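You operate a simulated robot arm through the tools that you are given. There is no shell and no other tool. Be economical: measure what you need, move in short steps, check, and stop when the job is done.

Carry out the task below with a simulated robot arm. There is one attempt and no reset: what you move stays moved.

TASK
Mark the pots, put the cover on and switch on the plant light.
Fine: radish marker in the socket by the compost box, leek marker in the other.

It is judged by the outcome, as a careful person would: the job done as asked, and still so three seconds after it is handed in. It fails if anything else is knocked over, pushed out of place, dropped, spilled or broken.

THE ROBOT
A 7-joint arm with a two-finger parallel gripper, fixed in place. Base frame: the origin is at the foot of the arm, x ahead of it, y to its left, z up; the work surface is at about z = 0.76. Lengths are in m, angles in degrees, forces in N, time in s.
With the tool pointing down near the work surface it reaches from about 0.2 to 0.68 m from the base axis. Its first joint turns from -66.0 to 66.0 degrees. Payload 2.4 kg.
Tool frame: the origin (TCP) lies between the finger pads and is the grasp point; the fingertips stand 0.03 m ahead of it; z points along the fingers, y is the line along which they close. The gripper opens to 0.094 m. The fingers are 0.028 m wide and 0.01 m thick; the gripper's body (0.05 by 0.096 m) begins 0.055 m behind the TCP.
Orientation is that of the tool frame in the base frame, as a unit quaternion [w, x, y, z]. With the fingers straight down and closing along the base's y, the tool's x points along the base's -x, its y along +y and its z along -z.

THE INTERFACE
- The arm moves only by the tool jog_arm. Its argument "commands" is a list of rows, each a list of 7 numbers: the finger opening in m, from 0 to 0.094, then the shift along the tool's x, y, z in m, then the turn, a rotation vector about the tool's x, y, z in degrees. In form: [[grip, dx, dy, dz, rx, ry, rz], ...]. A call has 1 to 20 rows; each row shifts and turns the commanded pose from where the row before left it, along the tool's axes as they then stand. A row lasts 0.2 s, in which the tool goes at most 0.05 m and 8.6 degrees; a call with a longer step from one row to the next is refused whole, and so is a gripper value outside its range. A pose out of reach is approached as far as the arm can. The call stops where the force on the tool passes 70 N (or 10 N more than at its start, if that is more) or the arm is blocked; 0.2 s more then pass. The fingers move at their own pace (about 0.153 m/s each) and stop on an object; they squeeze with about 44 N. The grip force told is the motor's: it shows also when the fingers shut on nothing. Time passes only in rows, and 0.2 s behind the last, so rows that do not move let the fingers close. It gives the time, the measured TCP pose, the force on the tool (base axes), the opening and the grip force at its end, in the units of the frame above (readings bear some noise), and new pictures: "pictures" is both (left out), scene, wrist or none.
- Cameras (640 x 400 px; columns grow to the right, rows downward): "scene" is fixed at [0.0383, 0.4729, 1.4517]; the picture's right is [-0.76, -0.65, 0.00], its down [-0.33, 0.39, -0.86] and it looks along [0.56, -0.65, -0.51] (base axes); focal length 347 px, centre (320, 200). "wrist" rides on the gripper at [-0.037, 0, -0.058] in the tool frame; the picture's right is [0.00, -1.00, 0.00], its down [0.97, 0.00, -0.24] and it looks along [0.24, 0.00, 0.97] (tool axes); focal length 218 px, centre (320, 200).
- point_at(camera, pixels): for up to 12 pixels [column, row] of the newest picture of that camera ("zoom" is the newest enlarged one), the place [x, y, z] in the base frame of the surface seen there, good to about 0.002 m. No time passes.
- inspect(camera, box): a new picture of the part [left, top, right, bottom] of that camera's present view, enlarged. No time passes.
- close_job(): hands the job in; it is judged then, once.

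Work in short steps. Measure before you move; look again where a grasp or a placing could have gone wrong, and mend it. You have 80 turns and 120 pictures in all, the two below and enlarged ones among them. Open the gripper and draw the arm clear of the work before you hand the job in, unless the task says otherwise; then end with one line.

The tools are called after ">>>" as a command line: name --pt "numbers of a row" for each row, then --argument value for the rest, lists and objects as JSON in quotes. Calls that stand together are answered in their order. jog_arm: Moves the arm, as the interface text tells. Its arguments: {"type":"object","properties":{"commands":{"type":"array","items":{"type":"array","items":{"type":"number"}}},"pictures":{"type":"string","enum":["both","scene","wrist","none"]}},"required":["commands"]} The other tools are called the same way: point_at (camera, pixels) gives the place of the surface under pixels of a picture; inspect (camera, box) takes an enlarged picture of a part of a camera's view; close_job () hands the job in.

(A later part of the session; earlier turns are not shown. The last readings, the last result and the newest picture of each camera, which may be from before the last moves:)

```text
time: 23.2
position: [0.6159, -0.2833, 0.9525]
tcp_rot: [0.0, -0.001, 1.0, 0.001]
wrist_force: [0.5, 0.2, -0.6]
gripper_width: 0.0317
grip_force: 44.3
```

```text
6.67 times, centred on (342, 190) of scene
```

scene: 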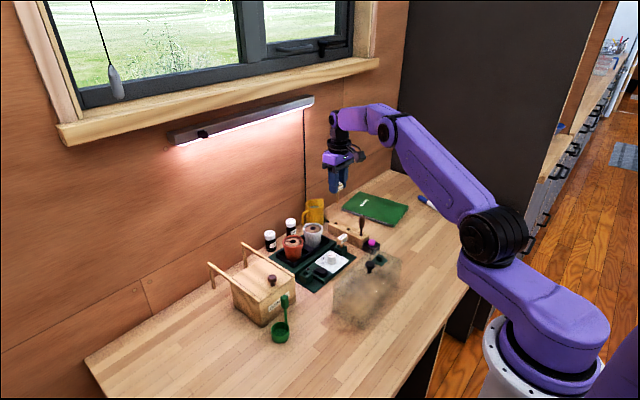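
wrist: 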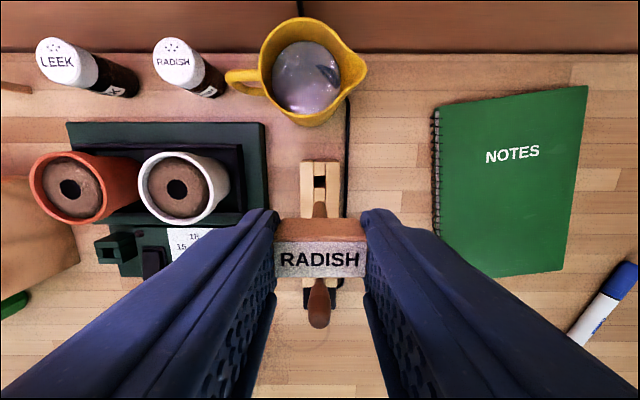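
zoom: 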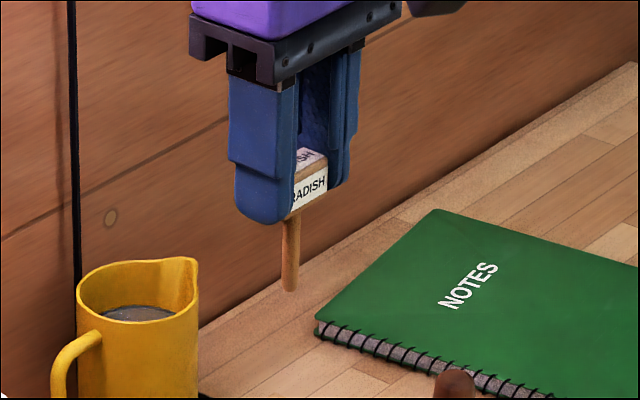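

>>> point_at --camera "zoom" --pixels '[[290, 288], [290, 270], [291, 250], [286, 270], [295, 270], [320, 180]]'

>>> jog_arm --pt "0.02 0 0 0 0 0 0" --pictures "none"

```text
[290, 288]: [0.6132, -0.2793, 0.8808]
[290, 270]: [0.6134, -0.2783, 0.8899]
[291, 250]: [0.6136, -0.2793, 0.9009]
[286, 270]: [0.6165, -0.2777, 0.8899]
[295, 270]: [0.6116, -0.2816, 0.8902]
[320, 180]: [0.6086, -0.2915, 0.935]
```

```text
time: 23.6
position: [0.617, -0.2836, 0.9537]
tcp_rot: [0.0, -0.001, 1.0, 0.001]
wrist_force: [-0.4, 0.0, 0.5]
gripper_width: 0.0319
grip_force: 44.0
```

Stem is centred at the TCP again. I carry it over everything (tip z≈0.88) to the left socket (0.536, -0.048).

>>> jog_arm --pt "0.02 0.0 0.04 0 0 0 0" --pt "0.02 0.013 0.04 0 0 0 0" --pt "0.02 0.013 0.04 0 0 0 0" --pt "0.02 0.013 0.04 0 0 0 0" --pt "0.02 0.013 0.04 0 0 0 0" --pt "0.02 0.0283 0.035 0 0 0 0" --pt "0.02 0 0 0.035 0 0 0" --pt "0.02 0 0 0.035 0 0 0" --pt "0.02 0 0 0.013 0 0 0" --pt "0.02 0 0 0 0 0 0"

>>> inspect --camera "scene" --box '[285, 240, 341, 300]'

```text
time: 25.8
position: [0.5349, -0.0464, 0.8693]
tcp_rot: [0.0, -0.002, 1.0, 0.001]
wrist_force: [0.4, -0.1, -0.5]
gripper_width: 0.0317
grip_force: 43.8
```

scene: 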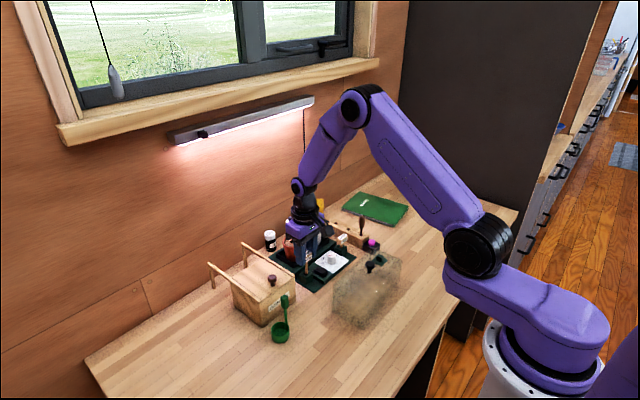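
wrist: 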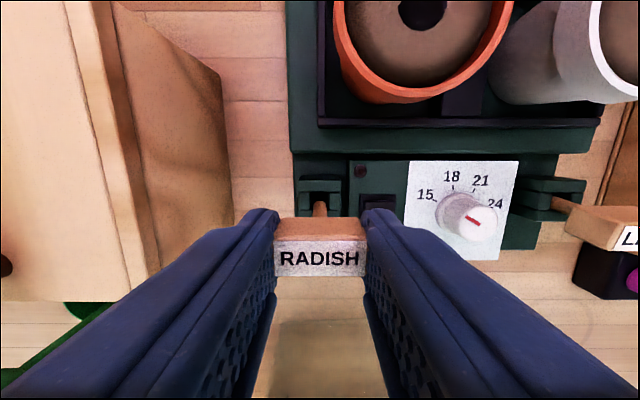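

```text
6.67 times, centred on (313, 270) of scene
```

zoom: 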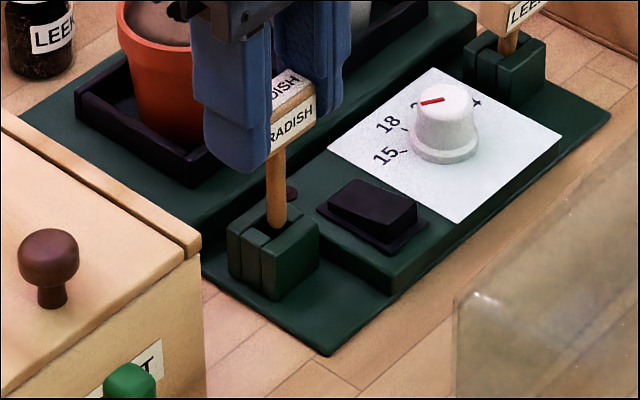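

>>> inspect --camera "wrist" --box '[288, 165, 352, 225]'

>>> inspect --camera "scene" --box '[300, 255, 326, 287]'

>>> jog_arm --pt "0.02 0 0 0 0 0 0" --pictures "none"

```text
6.67 times, centred on (320, 195) of wrist
```

zoom: 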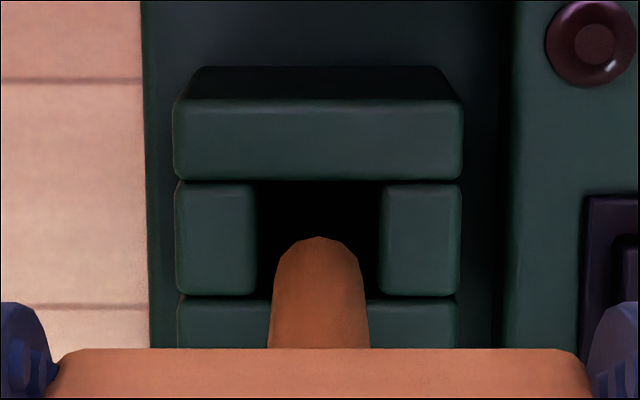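

```text
12.50 times, centred on (313, 271) of scene
```

zoom: 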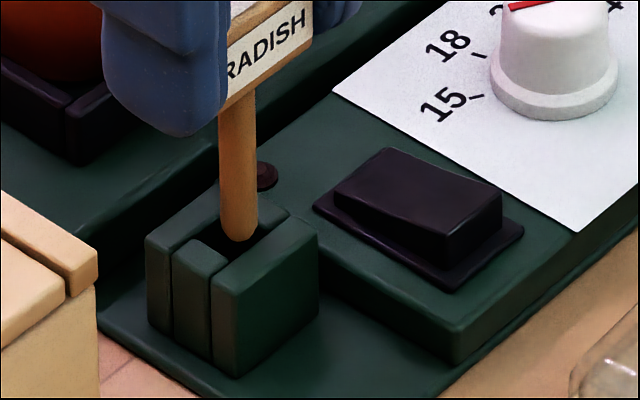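

```text
time: 26.2
position: [0.5353, -0.0475, 0.8687]
tcp_rot: [-0.001, -0.001, 1.0, 0.001]
wrist_force: [0.6, -0.7, -0.8]
gripper_width: 0.0317
grip_force: 44.0
```

Lateral alignment is good in both views; I lower step by step.

>>> jog_arm --pt "0.02 -0.0005 0 0.006 0 0 0" --pt "0.02 0 0 0.005 0 0 0" --pt "0.02 0 0 0.004 0 0 0" --pictures "none"

>>> inspect --camera "scene" --box '[300, 255, 326, 287]'

```text
time: 27.0
position: [0.5366, -0.0475, 0.8547]
tcp_rot: [-0.001, -0.001, 1.0, 0.001]
wrist_force: [-0.6, 0.2, -0.5]
gripper_width: 0.0317
grip_force: 44.2
```

```text
12.50 times, centred on (313, 271) of scene
```

zoom: 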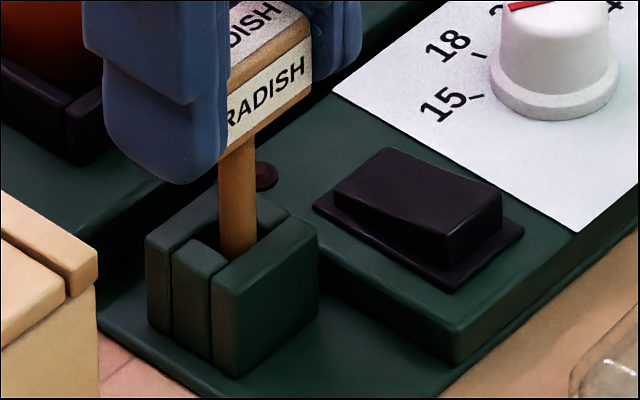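

It is in the hole. Down until it seats, as before (about z 0.836).

>>> jog_arm --pt "0.02 0 0 0.006 0 0 0" --pt "0.02 0 0 0.005 0 0 0" --pt "0.02 0 0 0.003 0 0 0" --pt "0.02 0 0 0.002 0 0 0" --pt "0.02 0 0 0.0015 0 0 0" --pictures "none"

```text
time: 28.2
position: [0.5385, -0.0485, 0.8388]
tcp_rot: [0.005, 0.0, 1.0, 0.0]
wrist_force: [-4.1, 1.5, 37.8]
gripper_width: 0.0322
grip_force: 43.9
```

Seated (38 N). Release gently, rise, and look.

>>> jog_arm --pt "0.02 0 0 -0.003 0 0 0" --pt "0.046 0 0 -0.001 0 0 0" --pt "0.046 0 0 0 0 0 0" --pt "0.046 0 0 -0.015 0 0 0" --pt "0.046 0 0 -0.03 0 0 0" --pt "0.05 0 0 -0.04 0 0 0" --pt "0.05 0.04 0 -0.03 0 0 0" --pt "0.05 0.04 0 -0.03 0 0 0" --pt "0.05 0.04 -0.02 -0.02 0 0 0" --pt "0.05 0.04 -0.03 0 0 0 0" --pt "0.05 0 0 0 0 0 0"

>>> inspect --camera "scene" --box '[260, 210, 370, 300]'

>>> inspect --camera "wrist" --box '[200, 130, 440, 330]'

```text
time: 30.6
position: [0.3755, -0.0985, 1.0069]
tcp_rot: [0.0, 0.0, 1.0, 0.001]
wrist_force: [0.1, -0.2, -0.2]
gripper_width: 0.0501
grip_force: 0.0
```

scene: 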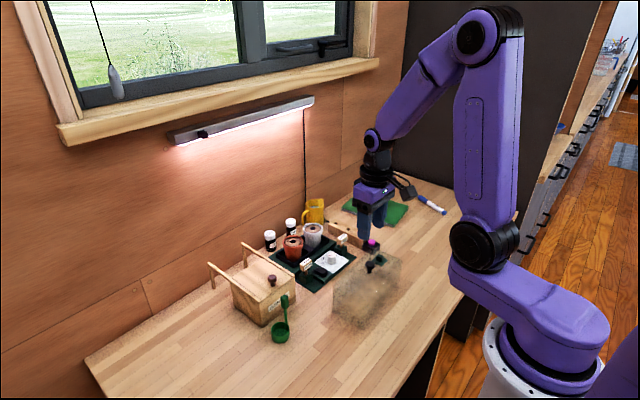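
wrist: 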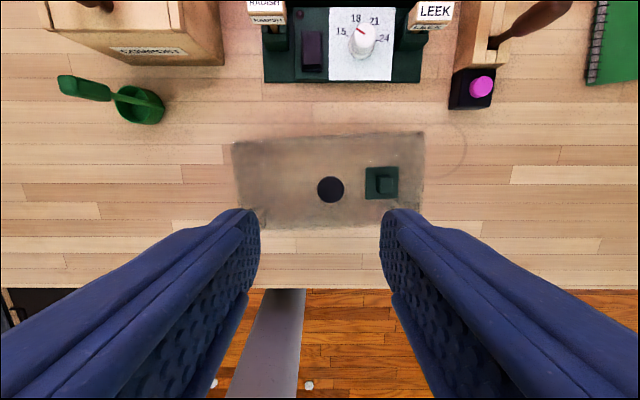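

```text
4.44 times, centred on (315, 255) of scene
```

zoom: 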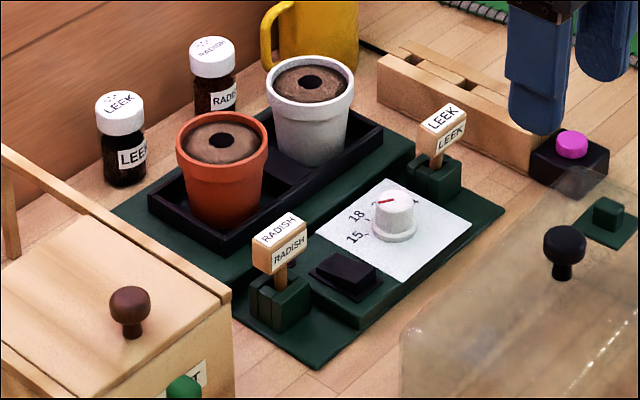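

```text
2.00 times, centred on (320, 230) of wrist
```

zoom: 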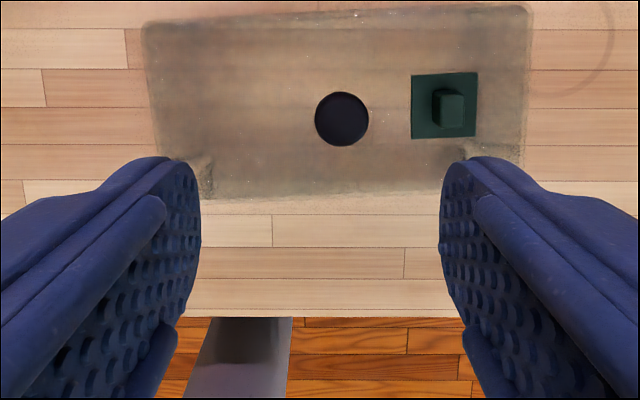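

Both markers stand right. Now the cover: I measure its surface and the tray it should fit over.

>>> point_at --camera "wrist" --pixels '[[300, 170], [260, 150], [412, 145], [415, 200], [330, 145], [330, 215], [245, 200], [330, 190], [381, 184]]'

>>> point_at --camera "scene" --pixels '[[350, 300], [340, 285], [385, 275], [398, 262], [370, 325], [334, 310], [372, 290]]'

>>> inspect --camera "scene" --box '[320, 235, 420, 335]'

```text
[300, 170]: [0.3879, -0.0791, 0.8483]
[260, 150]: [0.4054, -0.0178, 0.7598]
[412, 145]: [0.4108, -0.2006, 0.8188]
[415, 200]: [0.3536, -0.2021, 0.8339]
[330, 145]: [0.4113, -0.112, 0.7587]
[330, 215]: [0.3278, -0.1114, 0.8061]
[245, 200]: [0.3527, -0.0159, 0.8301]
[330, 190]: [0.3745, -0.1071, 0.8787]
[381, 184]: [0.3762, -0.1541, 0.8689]
```

```text
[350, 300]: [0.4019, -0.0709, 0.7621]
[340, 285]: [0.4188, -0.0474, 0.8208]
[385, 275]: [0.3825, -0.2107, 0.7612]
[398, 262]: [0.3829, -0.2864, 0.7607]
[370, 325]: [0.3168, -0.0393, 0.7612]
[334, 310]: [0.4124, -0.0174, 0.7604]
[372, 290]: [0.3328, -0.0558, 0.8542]
```

```text
4.00 times, centred on (370, 285) of scene
```

zoom: 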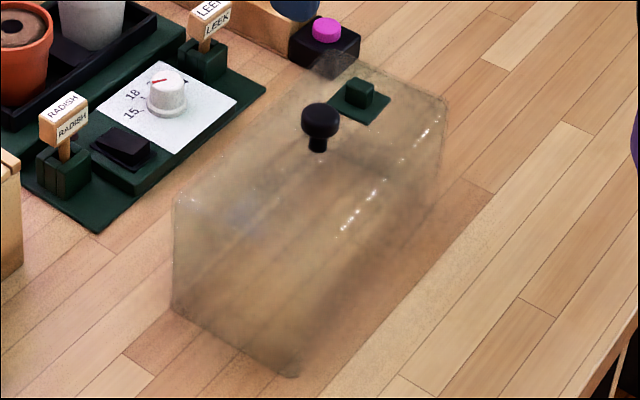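

Cover centre is the knob (~0.3735, -0.109), top z≈0.852, yawed about 3°. I move to view the tray from above to measure the seat.

>>> jog_arm --pt "0.05 -0.045 0 -0.02 0 0 0" --pt "0.05 -0.045 -0.01 -0.02 0 0 0" --pt "0.05 -0.045 -0.015 0 0 0 0" --pt "0.05 -0.025 0 0 0 0 0" --pt "0.05 0 0 0 0 0 0"

>>> inspect --camera "wrist" --box '[220, 30, 420, 190]'

```text
refused: row 2 steps farther than a row can; nothing moved
```

```text
2.50 times, centred on (320, 110) of wrist
```

zoom: 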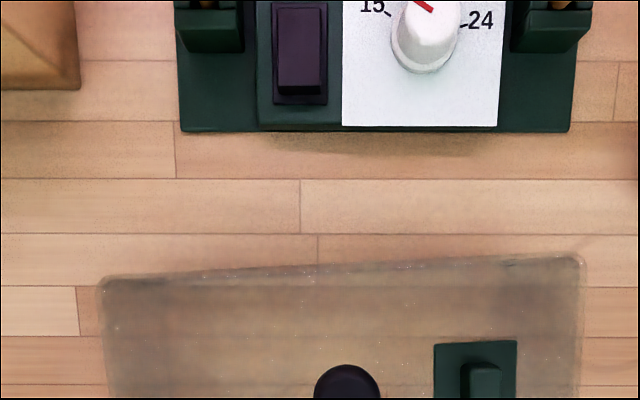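

>>> jog_arm --pt "0.05 -0.04 0 -0.02 0 0 0" --pt "0.05 -0.04 -0.01 -0.02 0 0 0" --pt "0.05 -0.04 -0.015 0 0 0 0" --pt "0.05 -0.04 0 0 0 0 0" --pt "0.05 0 0 0 0 0 0"

>>> inspect --camera "wrist" --box '[220, 50, 420, 175]'

```text
time: 31.8
position: [0.5359, -0.1226, 1.047]
tcp_rot: [0.001, 0.0, 1.0, 0.0]
wrist_force: [0.3, 0.4, -0.1]
gripper_width: 0.0499
grip_force: 0.1
```

scene: 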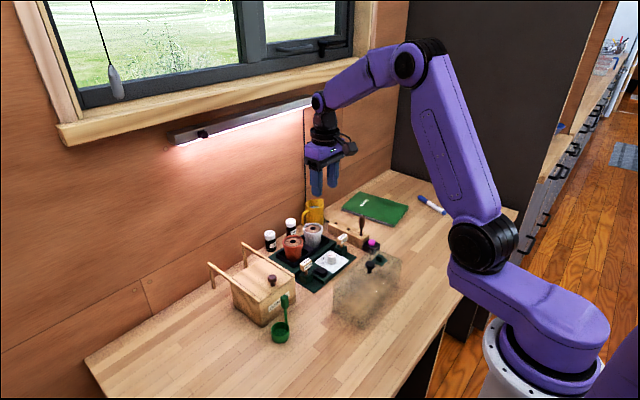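
wrist: 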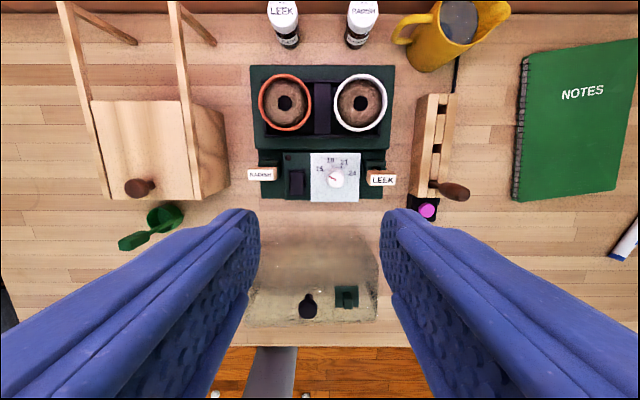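

```text
3.20 times, centred on (320, 112) of wrist
```

zoom: 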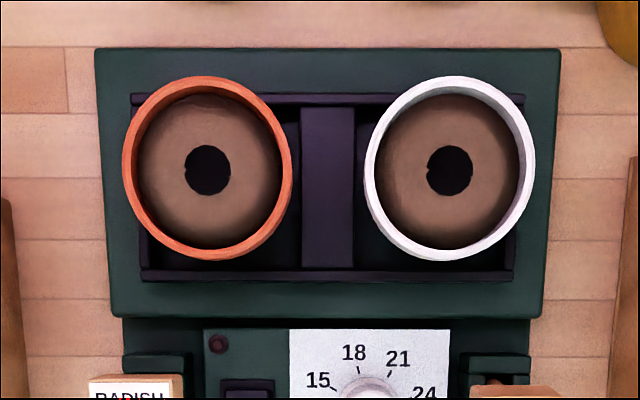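

>>> point_at --camera "zoom" --pixels '[[97, 52], [557, 52], [541, 314], [112, 314], [134, 100], [523, 100], [513, 275], [143, 276], [328, 190], [207, 170], [450, 170], [328, 60]]'

>>> point_at --camera "wrist" --pixels '[[193, 14], [172, 10], [398, 28], [404, 40], [230, 178], [228, 130], [195, 110], [220, 112], [190, 180], [204, 70]]'

```text
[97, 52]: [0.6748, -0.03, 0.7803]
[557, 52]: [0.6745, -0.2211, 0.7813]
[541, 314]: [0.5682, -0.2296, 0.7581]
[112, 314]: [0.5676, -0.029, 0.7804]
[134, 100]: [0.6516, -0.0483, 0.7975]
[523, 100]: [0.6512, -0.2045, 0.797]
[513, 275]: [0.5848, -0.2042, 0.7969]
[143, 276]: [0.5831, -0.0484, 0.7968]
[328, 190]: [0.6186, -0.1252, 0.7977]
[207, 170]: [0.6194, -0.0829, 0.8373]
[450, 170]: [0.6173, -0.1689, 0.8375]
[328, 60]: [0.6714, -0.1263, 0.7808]
```

```text
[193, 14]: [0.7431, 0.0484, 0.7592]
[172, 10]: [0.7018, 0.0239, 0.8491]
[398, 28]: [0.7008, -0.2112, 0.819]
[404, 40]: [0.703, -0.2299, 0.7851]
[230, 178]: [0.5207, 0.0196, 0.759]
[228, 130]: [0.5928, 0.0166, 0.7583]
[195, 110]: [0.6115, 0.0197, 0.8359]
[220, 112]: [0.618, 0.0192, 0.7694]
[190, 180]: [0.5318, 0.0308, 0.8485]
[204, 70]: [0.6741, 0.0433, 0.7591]
```

Seat: green plate centre ≈(0.620,-0.126), top 0.7805, 0.108×0.193; cover ≈0.095×0.187 fits it. I go above the cover's knob with a narrow opening (vent is close by).

>>> jog_arm --pt "0.038 0.04 0.003 0 0 0 0" --pt "0.038 0.04 0.003 0 0 0 0" --pt "0.038 0.04 0.003 0 0 0 0" --pt "0.038 0.0424 0.0045 0.02 0 0 0" --pt "0.038 0 0 0.04 0 0 0" --pt "0.038 0 0 0.037 0 0 0" --pt "0.038 0 0 0 0 0 0"

>>> inspect --camera "wrist" --box '[220, 130, 420, 255]'

```text
time: 33.4
position: [0.3744, -0.1092, 0.9508]
tcp_rot: [0.0, 0.0, 1.0, 0.001]
wrist_force: [-0.9, -0.7, 0.0]
gripper_width: 0.0382
grip_force: 0.1
```

scene: 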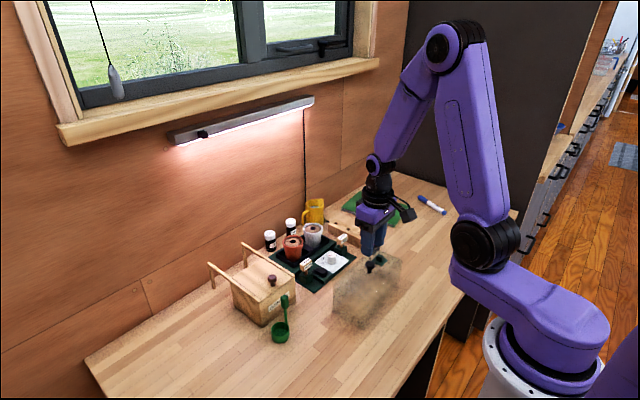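
wrist: 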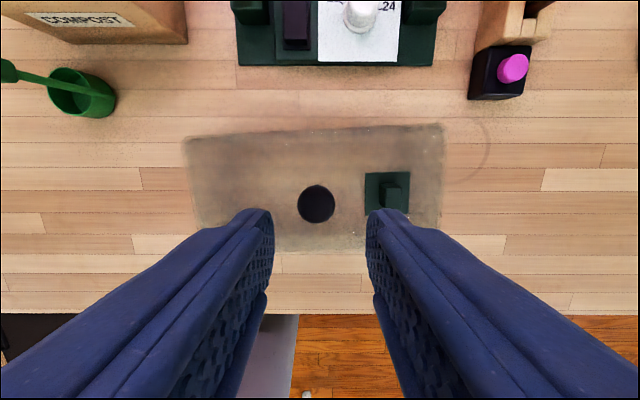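

```text
3.20 times, centred on (320, 192) of wrist
```

zoom: 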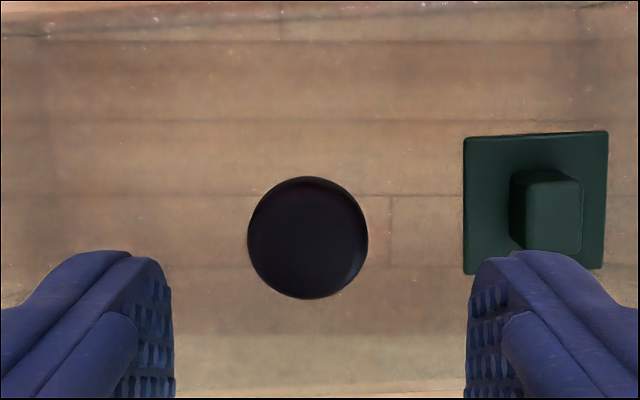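

>>> point_at --camera "zoom" --pixels '[[308, 238], [252, 238], [363, 238], [308, 182], [308, 294], [480, 200], [590, 260], [545, 230], [420, 200]]'

>>> jog_arm --pt "0.036 0 0.002 0.03 0 0 0" --pt "0.036 0 0 0.01 0 0 0" --pt "0.036 0 0 0 0 0 0"

>>> inspect --camera "scene" --box '[340, 230, 410, 290]'

```text
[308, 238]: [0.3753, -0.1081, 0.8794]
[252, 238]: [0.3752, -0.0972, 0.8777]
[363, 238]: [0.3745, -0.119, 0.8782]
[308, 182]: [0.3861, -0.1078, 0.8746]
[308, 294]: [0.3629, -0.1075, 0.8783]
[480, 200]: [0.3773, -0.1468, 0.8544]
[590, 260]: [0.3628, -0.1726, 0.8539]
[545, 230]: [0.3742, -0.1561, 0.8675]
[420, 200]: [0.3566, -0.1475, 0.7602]
```

```text
time: 34.2
position: [0.3735, -0.1071, 0.9094]
tcp_rot: [-0.001, 0.0, 1.0, 0.001]
wrist_force: [0.1, -0.6, 0.2]
gripper_width: 0.0361
grip_force: 0.0
```

scene: 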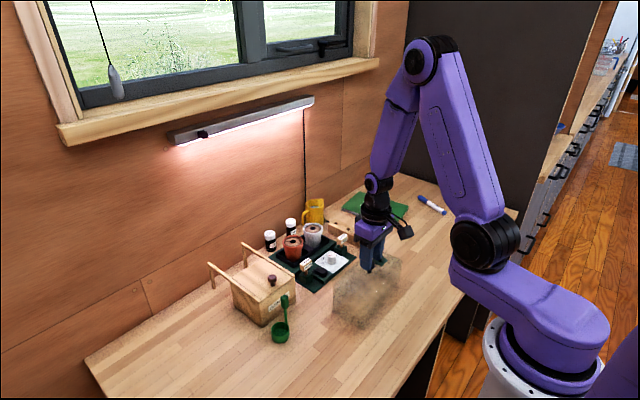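
wrist: 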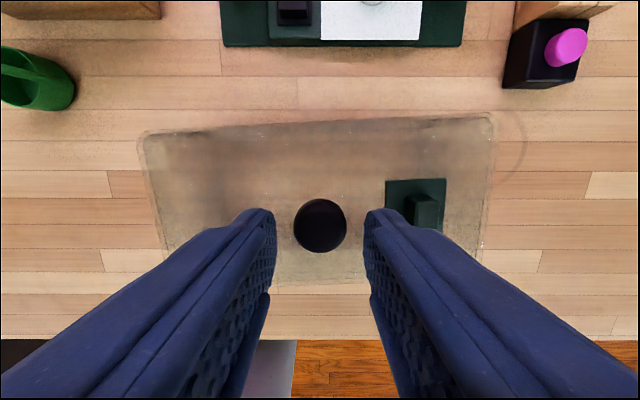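

```text
6.67 times, centred on (375, 260) of scene
```

zoom: 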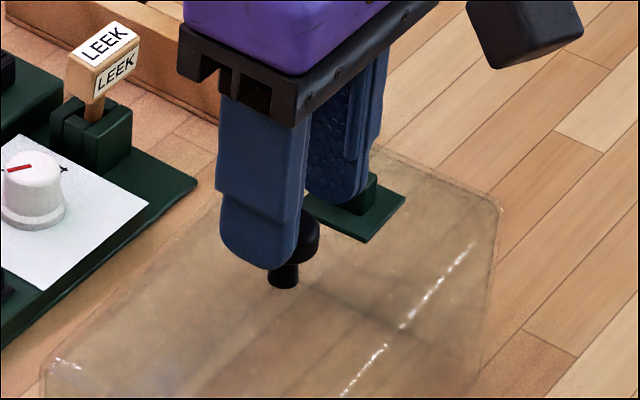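

Knob at (0.375,-0.108) is centred; vent plate top is 0.854. I lower to TCP z≈0.889 (tips 0.859) and close.

>>> jog_arm --pt "0.036 -0.001 -0.0005 0.012 0 0 0" --pt "0.036 0 0 0.008 0 0 0" --pt "0.036 0 0 0 0 0 0" --pt "0.012 0 0 0 0 0 0" --pt "0.012 0 0 0 0 0 0"

>>> inspect --camera "scene" --box '[340, 230, 410, 290]'

```text
time: 35.4
position: [0.3743, -0.108, 0.8887]
tcp_rot: [-0.001, -0.001, 1.0, 0.001]
wrist_force: [-0.8, -0.3, -0.1]
gripper_width: 0.0229
grip_force: 44.3
```

scene: 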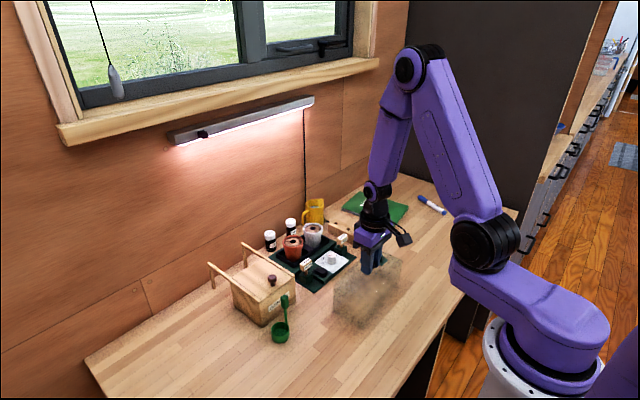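
wrist: 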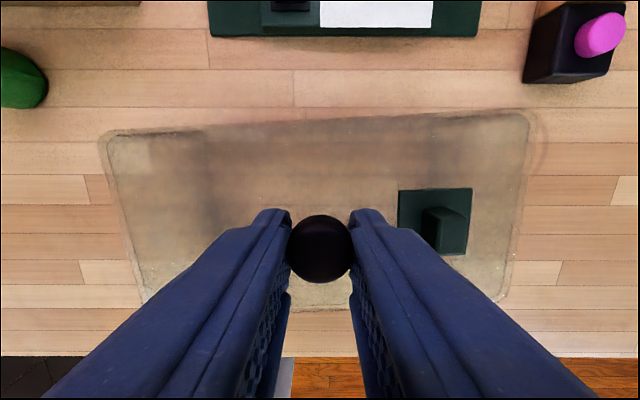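

```text
6.67 times, centred on (375, 260) of scene
```

zoom: 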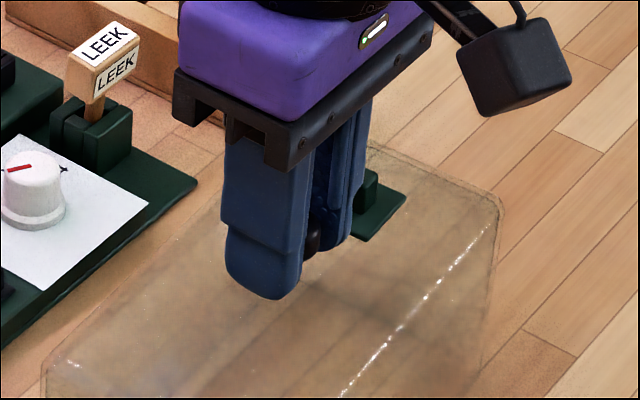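

Knob gripped (0.023). I lift slowly by 0.125 m and rotate +3.2° about the tool z to square it.

>>> jog_arm --pt "0.012 0 0 -0.01 0 0 0" --pt "0.012 0 0 -0.02 0 0 0" --pt "0.012 0 0 -0.025 0 0 1.2" --pt "0.012 0 0 -0.025 0 0 1" --pt "0.012 0 0 -0.025 0 0 1" --pt "0.012 0 0 -0.02 0 0 0" --pt "0.012 0 0 0 0 0 0"

>>> inspect --camera "scene" --box '[320, 190, 440, 310]'

```text
time: 37.0
position: [0.3756, -0.1075, 1.0148]
tcp_rot: [0.0, 0.027, 1.0, 0.001]
wrist_force: [0.1, -0.3, -2.1]
gripper_width: 0.0228
grip_force: 44.1
```

scene: 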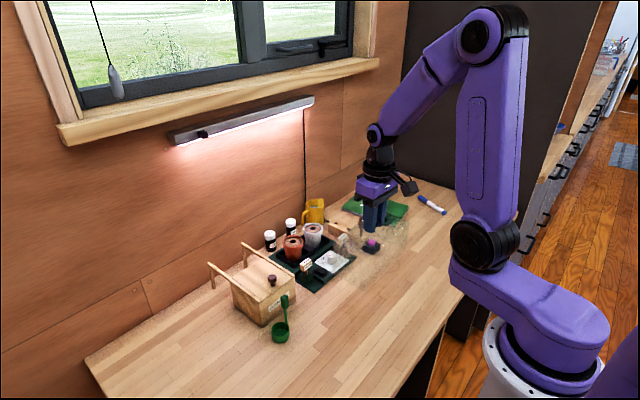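
wrist: 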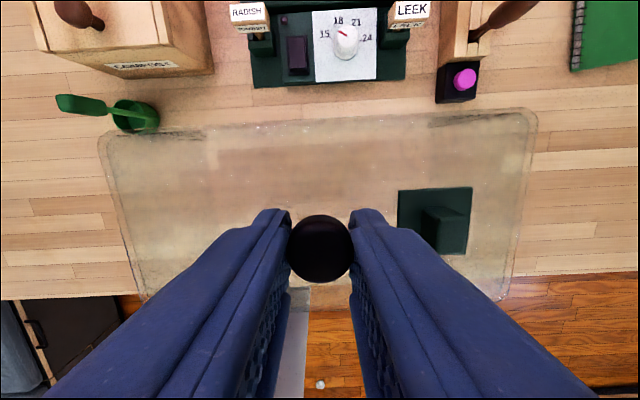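

```text
3.33 times, centred on (380, 250) of scene
```

zoom: 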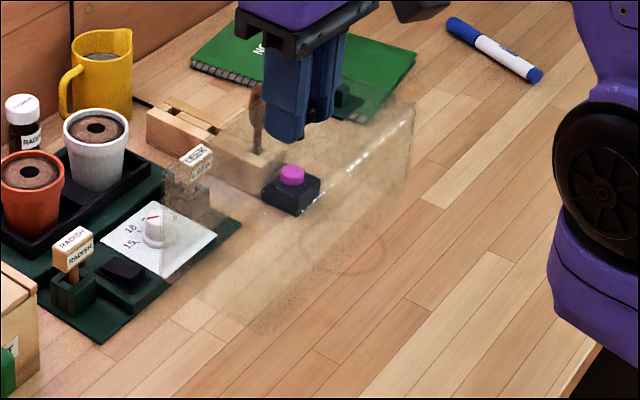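

Held and square with the tray. I carry it forward over the pots at this height (cover bottom ≈0.887).

>>> jog_arm --pt "0.012 -0.02 -0.0003 0 0 0 0" --pt "0.012 -0.035 -0.0008 0 0 0 0" --pt "0.012 -0.035 -0.0008 0 0 0 0" --pt "0.012 -0.035 -0.0008 0 0 0 0" --pt "0.012 -0.035 -0.0008 0 0 0 0" --pt "0.012 -0.035 -0.0008 0 0 0 0" --pt "0.012 -0.03 -0.0006 0 0 0 0" --pt "0.012 -0.02 -0.0004 0 0 0 0" --pt "0.012 0 0 0 0 0 0" --pt "0.012 0 0 0 0 0 0"

>>> inspect --camera "scene" --box '[240, 170, 380, 290]'

```text
time: 39.2
position: [0.6194, -0.1271, 1.0113]
tcp_rot: [0.0, 0.026, 1.0, 0.001]
wrist_force: [-0.3, -0.1, -1.3]
gripper_width: 0.0229
grip_force: 44.2
```

scene: 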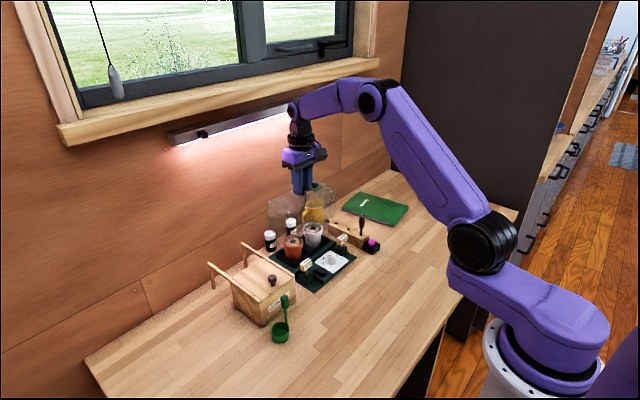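
wrist: 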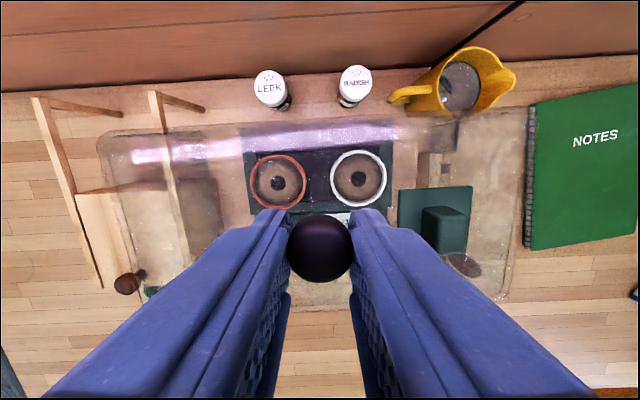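

```text
3.33 times, centred on (310, 230) of scene
```

zoom: 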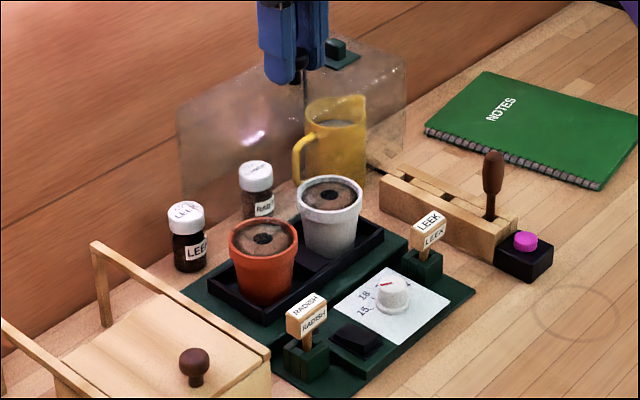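

I check the cover's pose via knob and vent, and mug-handle clearance.

>>> point_at --camera "wrist" --pixels '[[320, 245], [445, 222], [402, 195], [470, 190], [468, 248], [110, 160], [520, 140], [515, 240], [395, 98]]'

>>> jog_arm --pt "0.012 0 0 0 0 0 0" --pictures "none"

```text
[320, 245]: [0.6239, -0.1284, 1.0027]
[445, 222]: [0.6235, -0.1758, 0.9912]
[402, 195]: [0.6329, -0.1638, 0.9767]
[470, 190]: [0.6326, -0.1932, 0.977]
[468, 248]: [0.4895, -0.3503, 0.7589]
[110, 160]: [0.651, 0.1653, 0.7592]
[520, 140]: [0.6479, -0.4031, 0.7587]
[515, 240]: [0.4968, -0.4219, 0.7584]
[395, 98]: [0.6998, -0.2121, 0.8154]
```

```text
time: 39.6
position: [0.6194, -0.127, 1.0111]
tcp_rot: [-0.001, 0.027, 1.0, 0.0]
wrist_force: [0.2, 0.6, -1.2]
gripper_width: 0.0231
grip_force: 43.9
```

Vent edge is square to the base now. I shift +2 mm in y and descend to just above the pot rims, then check.

>>> jog_arm --pt "0.012 0 0.002 0.015 0 0 0" --pt "0.012 0 0 0.015 0 0 0" --pt "0.012 0 0 0.008 0 0 0" --pt "0.012 0 0 0 0 0 0"

>>> inspect --camera "scene" --box '[250, 180, 370, 290]'

>>> inspect --camera "wrist" --box '[80, 60, 560, 330]'

```text
time: 40.6
position: [0.621, -0.1251, 0.9743]
tcp_rot: [0.001, 0.026, 1.0, 0.001]
wrist_force: [-0.4, -0.4, -1.4]
gripper_width: 0.0229
grip_force: 44.1
```

scene: 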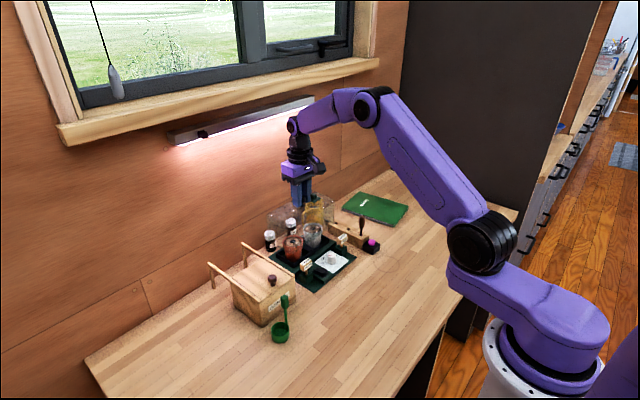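
wrist: 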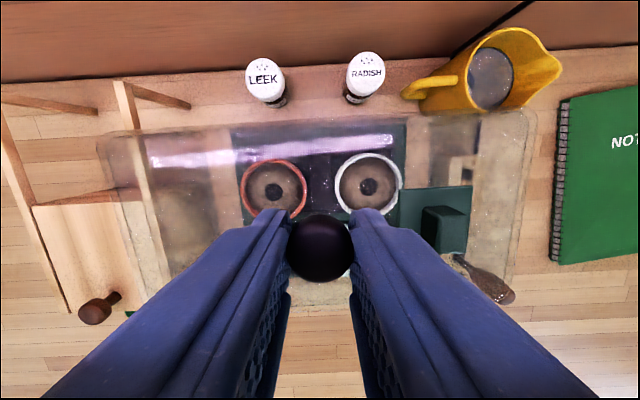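

```text
3.64 times, centred on (310, 235) of scene
```

zoom: 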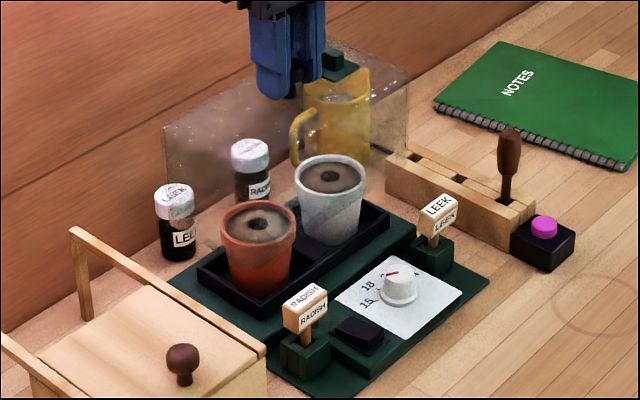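

```text
1.33 times, centred on (320, 195) of wrist
```

zoom: 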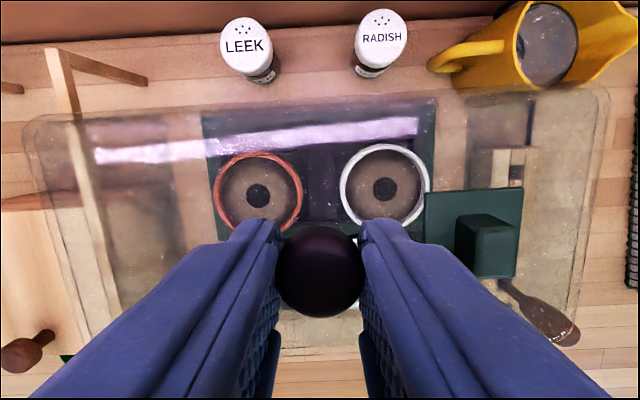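

Aligned. I continue down in small steps with force checks.

>>> jog_arm --pt "0.012 0.0005 0 0.008 0 0 0" --pt "0.012 0 0 0.008 0 0 0" --pt "0.012 0 0 0.008 0 0 0" --pt "0.012 0 0 0.008 0 0 0" --pt "0.012 0 0 0 0 0 0" --pictures "scene"

>>> inspect --camera "scene" --box '[250, 180, 370, 290]'

```text
time: 41.8
position: [0.6201, -0.1239, 0.9437]
tcp_rot: [0.0, 0.028, 1.0, 0.001]
wrist_force: [0.2, 0.7, -2.2]
gripper_width: 0.0228
grip_force: 43.8
```

scene: 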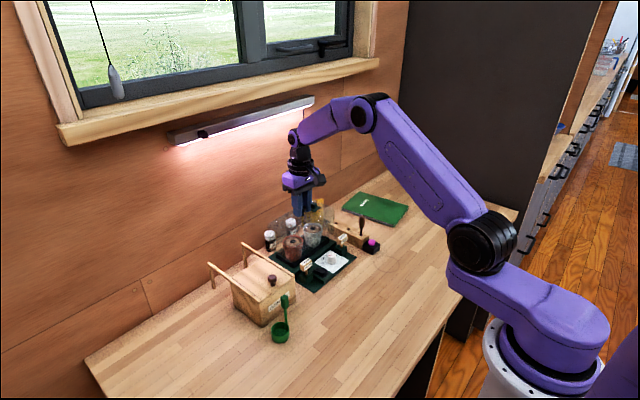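

```text
3.64 times, centred on (310, 235) of scene
```

zoom: 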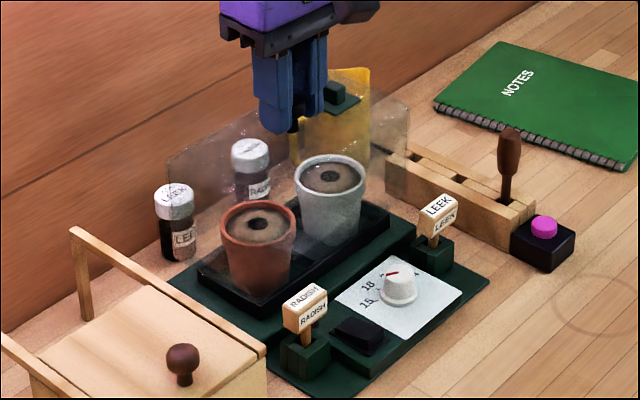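

No contact. Remaining about 35 mm to the plate; continue.

>>> jog_arm --pt "0.012 0 0 0.008 0 0 0" --pt "0.012 0 0 0.008 0 0 0" --pt "0.012 0 0 0.006 0 0 0" --pt "0.012 0 0 0.004 0 0 0" --pt "0.012 0 0 0.003 0 0 0" --pictures "scene"

>>> inspect --camera "scene" --box '[250, 190, 370, 290]'

```text
time: 43.0
position: [0.6197, -0.1239, 0.9149]
tcp_rot: [0.0, 0.027, 1.0, 0.001]
wrist_force: [-0.5, -0.4, -1.4]
gripper_width: 0.0229
grip_force: 44.8
```

scene: 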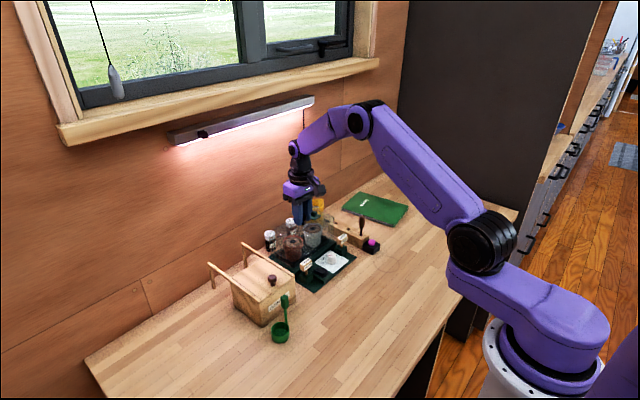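

```text
4.00 times, centred on (310, 240) of scene
```

zoom: 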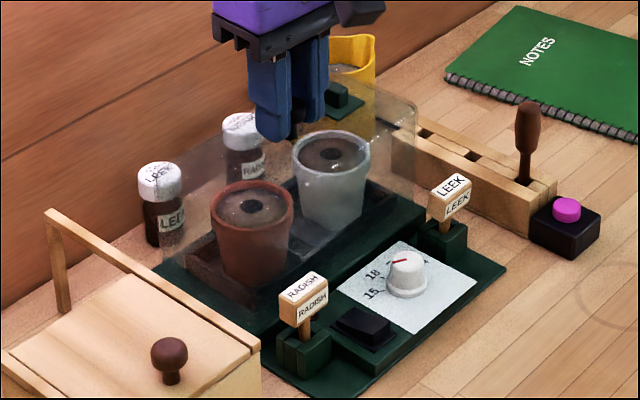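

>>> jog_arm --pt "0.012 0 0 0.002 0 0 0" --pt "0.012 0 0 0.002 0 0 0" --pt "0.012 0 0 0.0015 0 0 0" --pt "0.012 0 0 0.001 0 0 0" --pictures "none"

>>> inspect --camera "scene" --box '[260, 210, 350, 290]'

```text
time: 44.0
position: [0.621, -0.1248, 0.9102]
tcp_rot: [0.002, 0.027, 1.0, 0.0]
wrist_force: [-0.5, 2.1, 22.2]
gripper_width: 0.0227
grip_force: 43.8
```

```text
5.00 times, centred on (305, 250) of scene
```

zoom: 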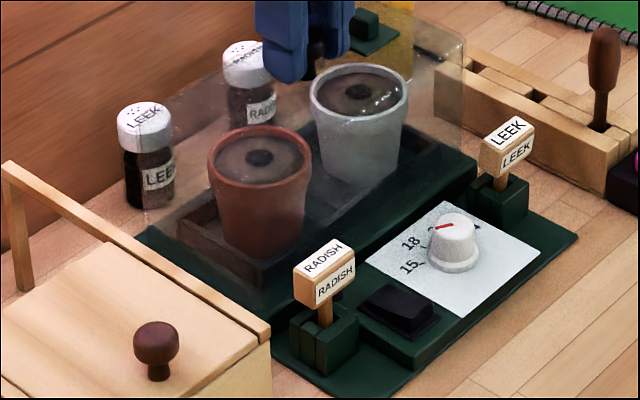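

Contact at z≈0.910, matching the plate. I relieve, open narrowly, and rise straight.

>>> jog_arm --pt "0.012 0 0 -0.0015 0 0 0" --pt "0.036 0 0 0 0 0 0" --pt "0.036 0 0 0 0 0 0" --pt "0.036 0 0 -0.015 0 0 0" --pt "0.036 0 0 -0.03 0 0 0" --pt "0.036 0 0 -0.04 0 0 0" --pt "0.036 0.04 0 -0.02 0 0 -3.1" --pt "0.036 0.04 0 0 0 0 0" --pt "0.036 0.04 0 0 0 0 0" --pt "0.036 0 0 0 0 0 0"

>>> inspect --camera "scene" --box '[250, 190, 370, 290]'

>>> inspect --camera "wrist" --box '[200, 20, 440, 190]'

```text
time: 46.2
position: [0.5014, -0.1246, 1.0157]
tcp_rot: [0.0, 0.0, 1.0, 0.001]
wrist_force: [0.5, 0.1, 0.2]
gripper_width: 0.0359
grip_force: 0.0
```

scene: 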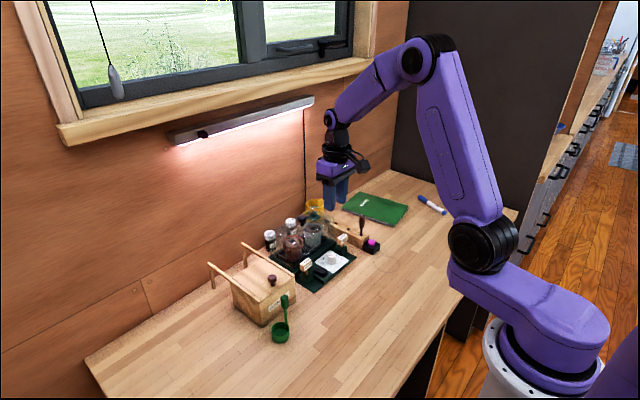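
wrist: 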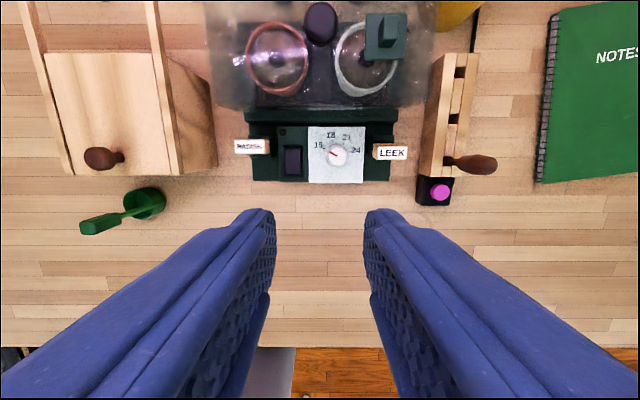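

```text
4.00 times, centred on (310, 240) of scene
```

zoom: 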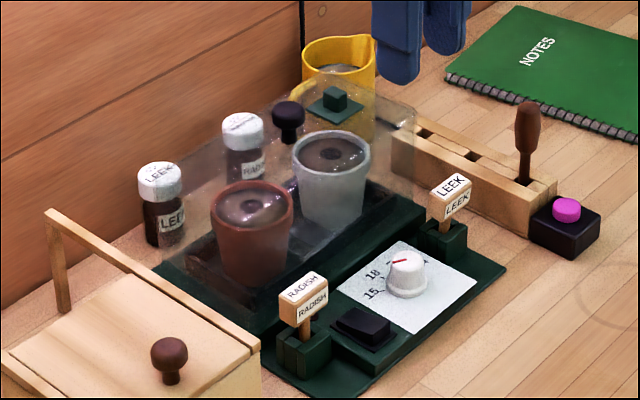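

```text
2.35 times, centred on (320, 105) of wrist
```

zoom: 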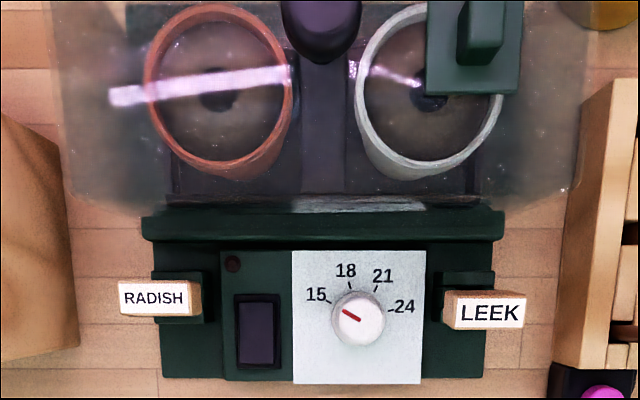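

I verify the cover's level and position by measuring knob, vent and edges.

>>> point_at --camera "zoom" --pixels '[[320, 15], [478, 20], [440, 85], [510, 85], [320, 205], [200, 205], [480, 200], [320, 222], [70, 170], [575, 185]]'

>>> jog_arm --pt "0.036 -0.03 0 -0.035 0 0 0" --pt "0.036 -0.03 0 -0.035 0 0 0" --pt "0.036 -0.03 0 -0.02 0 0 0" --pt "0.036 0 0 0 0 0 0"

>>> inspect --camera "wrist" --box '[220, 90, 420, 230]'

>>> inspect --camera "scene" --box '[260, 215, 340, 285]'

```text
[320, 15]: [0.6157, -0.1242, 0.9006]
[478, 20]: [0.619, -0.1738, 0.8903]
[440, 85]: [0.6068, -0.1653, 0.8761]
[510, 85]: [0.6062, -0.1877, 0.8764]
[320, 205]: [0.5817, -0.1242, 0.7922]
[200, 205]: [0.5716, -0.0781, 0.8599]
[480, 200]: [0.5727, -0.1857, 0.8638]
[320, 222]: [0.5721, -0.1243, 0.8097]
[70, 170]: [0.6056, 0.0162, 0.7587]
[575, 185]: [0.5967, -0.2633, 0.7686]
```

```text
time: 47.2
position: [0.5914, -0.1239, 1.1041]
tcp_rot: [0.0, 0.0, 1.0, 0.002]
wrist_force: [-0.3, -0.5, -0.8]
gripper_width: 0.0358
grip_force: 0.0
```

scene: 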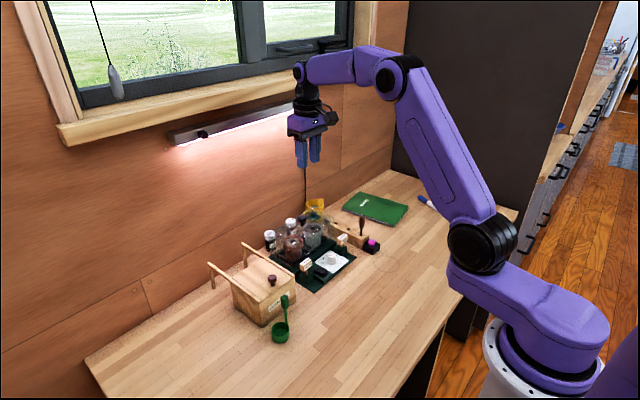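
wrist: 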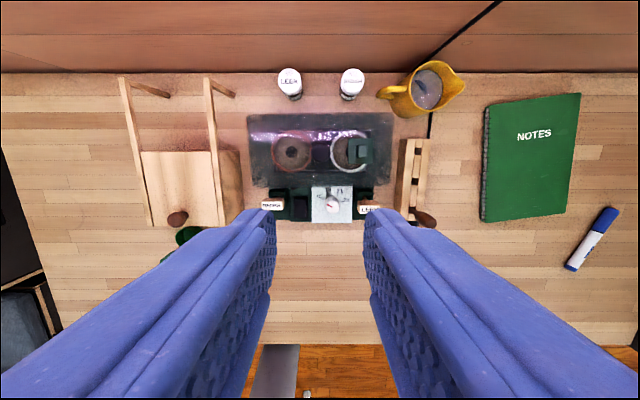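

```text
2.86 times, centred on (320, 160) of wrist
```

zoom: 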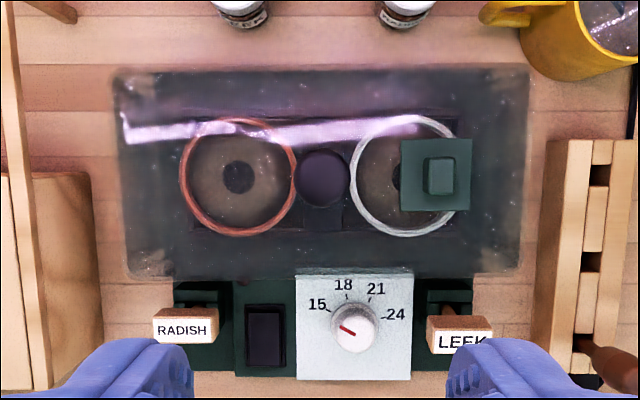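

```text
5.71 times, centred on (300, 250) of scene
```

zoom: 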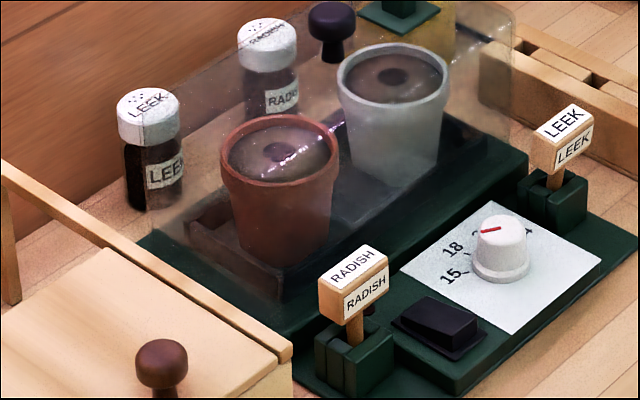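

The cover is level (knob 0.9006, vent 0.890) and square on the plate, the markers stand and the light is on. I draw the arm back and take a last look.

>>> jog_arm --pt "0.06 0.04 0 -0.01 0 0 0" --pt "0.06 0.045 0 -0.01 0 0 0" --pt "0.094 0.045 0 -0.01 0 0 0" --pt "0.094 0.045 0 -0.01 0 0 0" --pt "0.094 0.045 0 0 0 0 0" --pt "0.094 0 0 0 0 0 0" --pt "0.094 0 0 0 0 0 0"

>>> inspect --camera "scene" --box '[160, 90, 420, 310]'

```text
time: 48.8
position: [0.3701, -0.1267, 1.1408]
tcp_rot: [0.0, -0.001, 1.0, 0.001]
wrist_force: [0.0, -0.6, -1.0]
gripper_width: 0.0939
grip_force: 0.1
```

scene: 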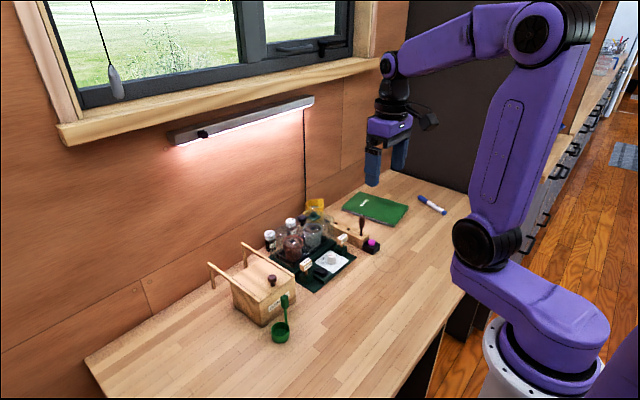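
wrist: 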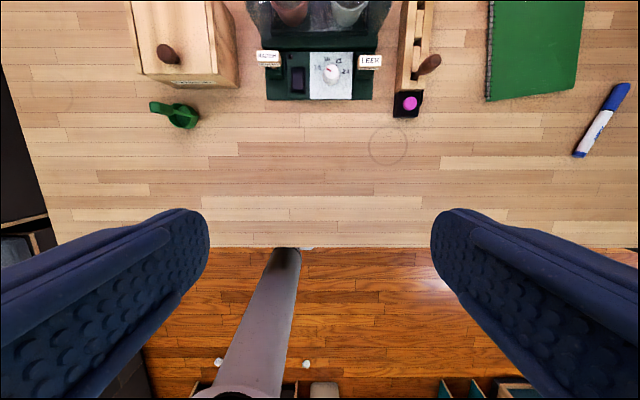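

```text
1.82 times, centred on (290, 200) of scene
```

zoom: 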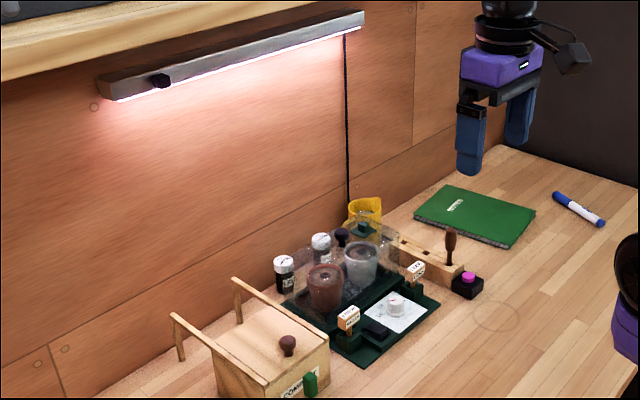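

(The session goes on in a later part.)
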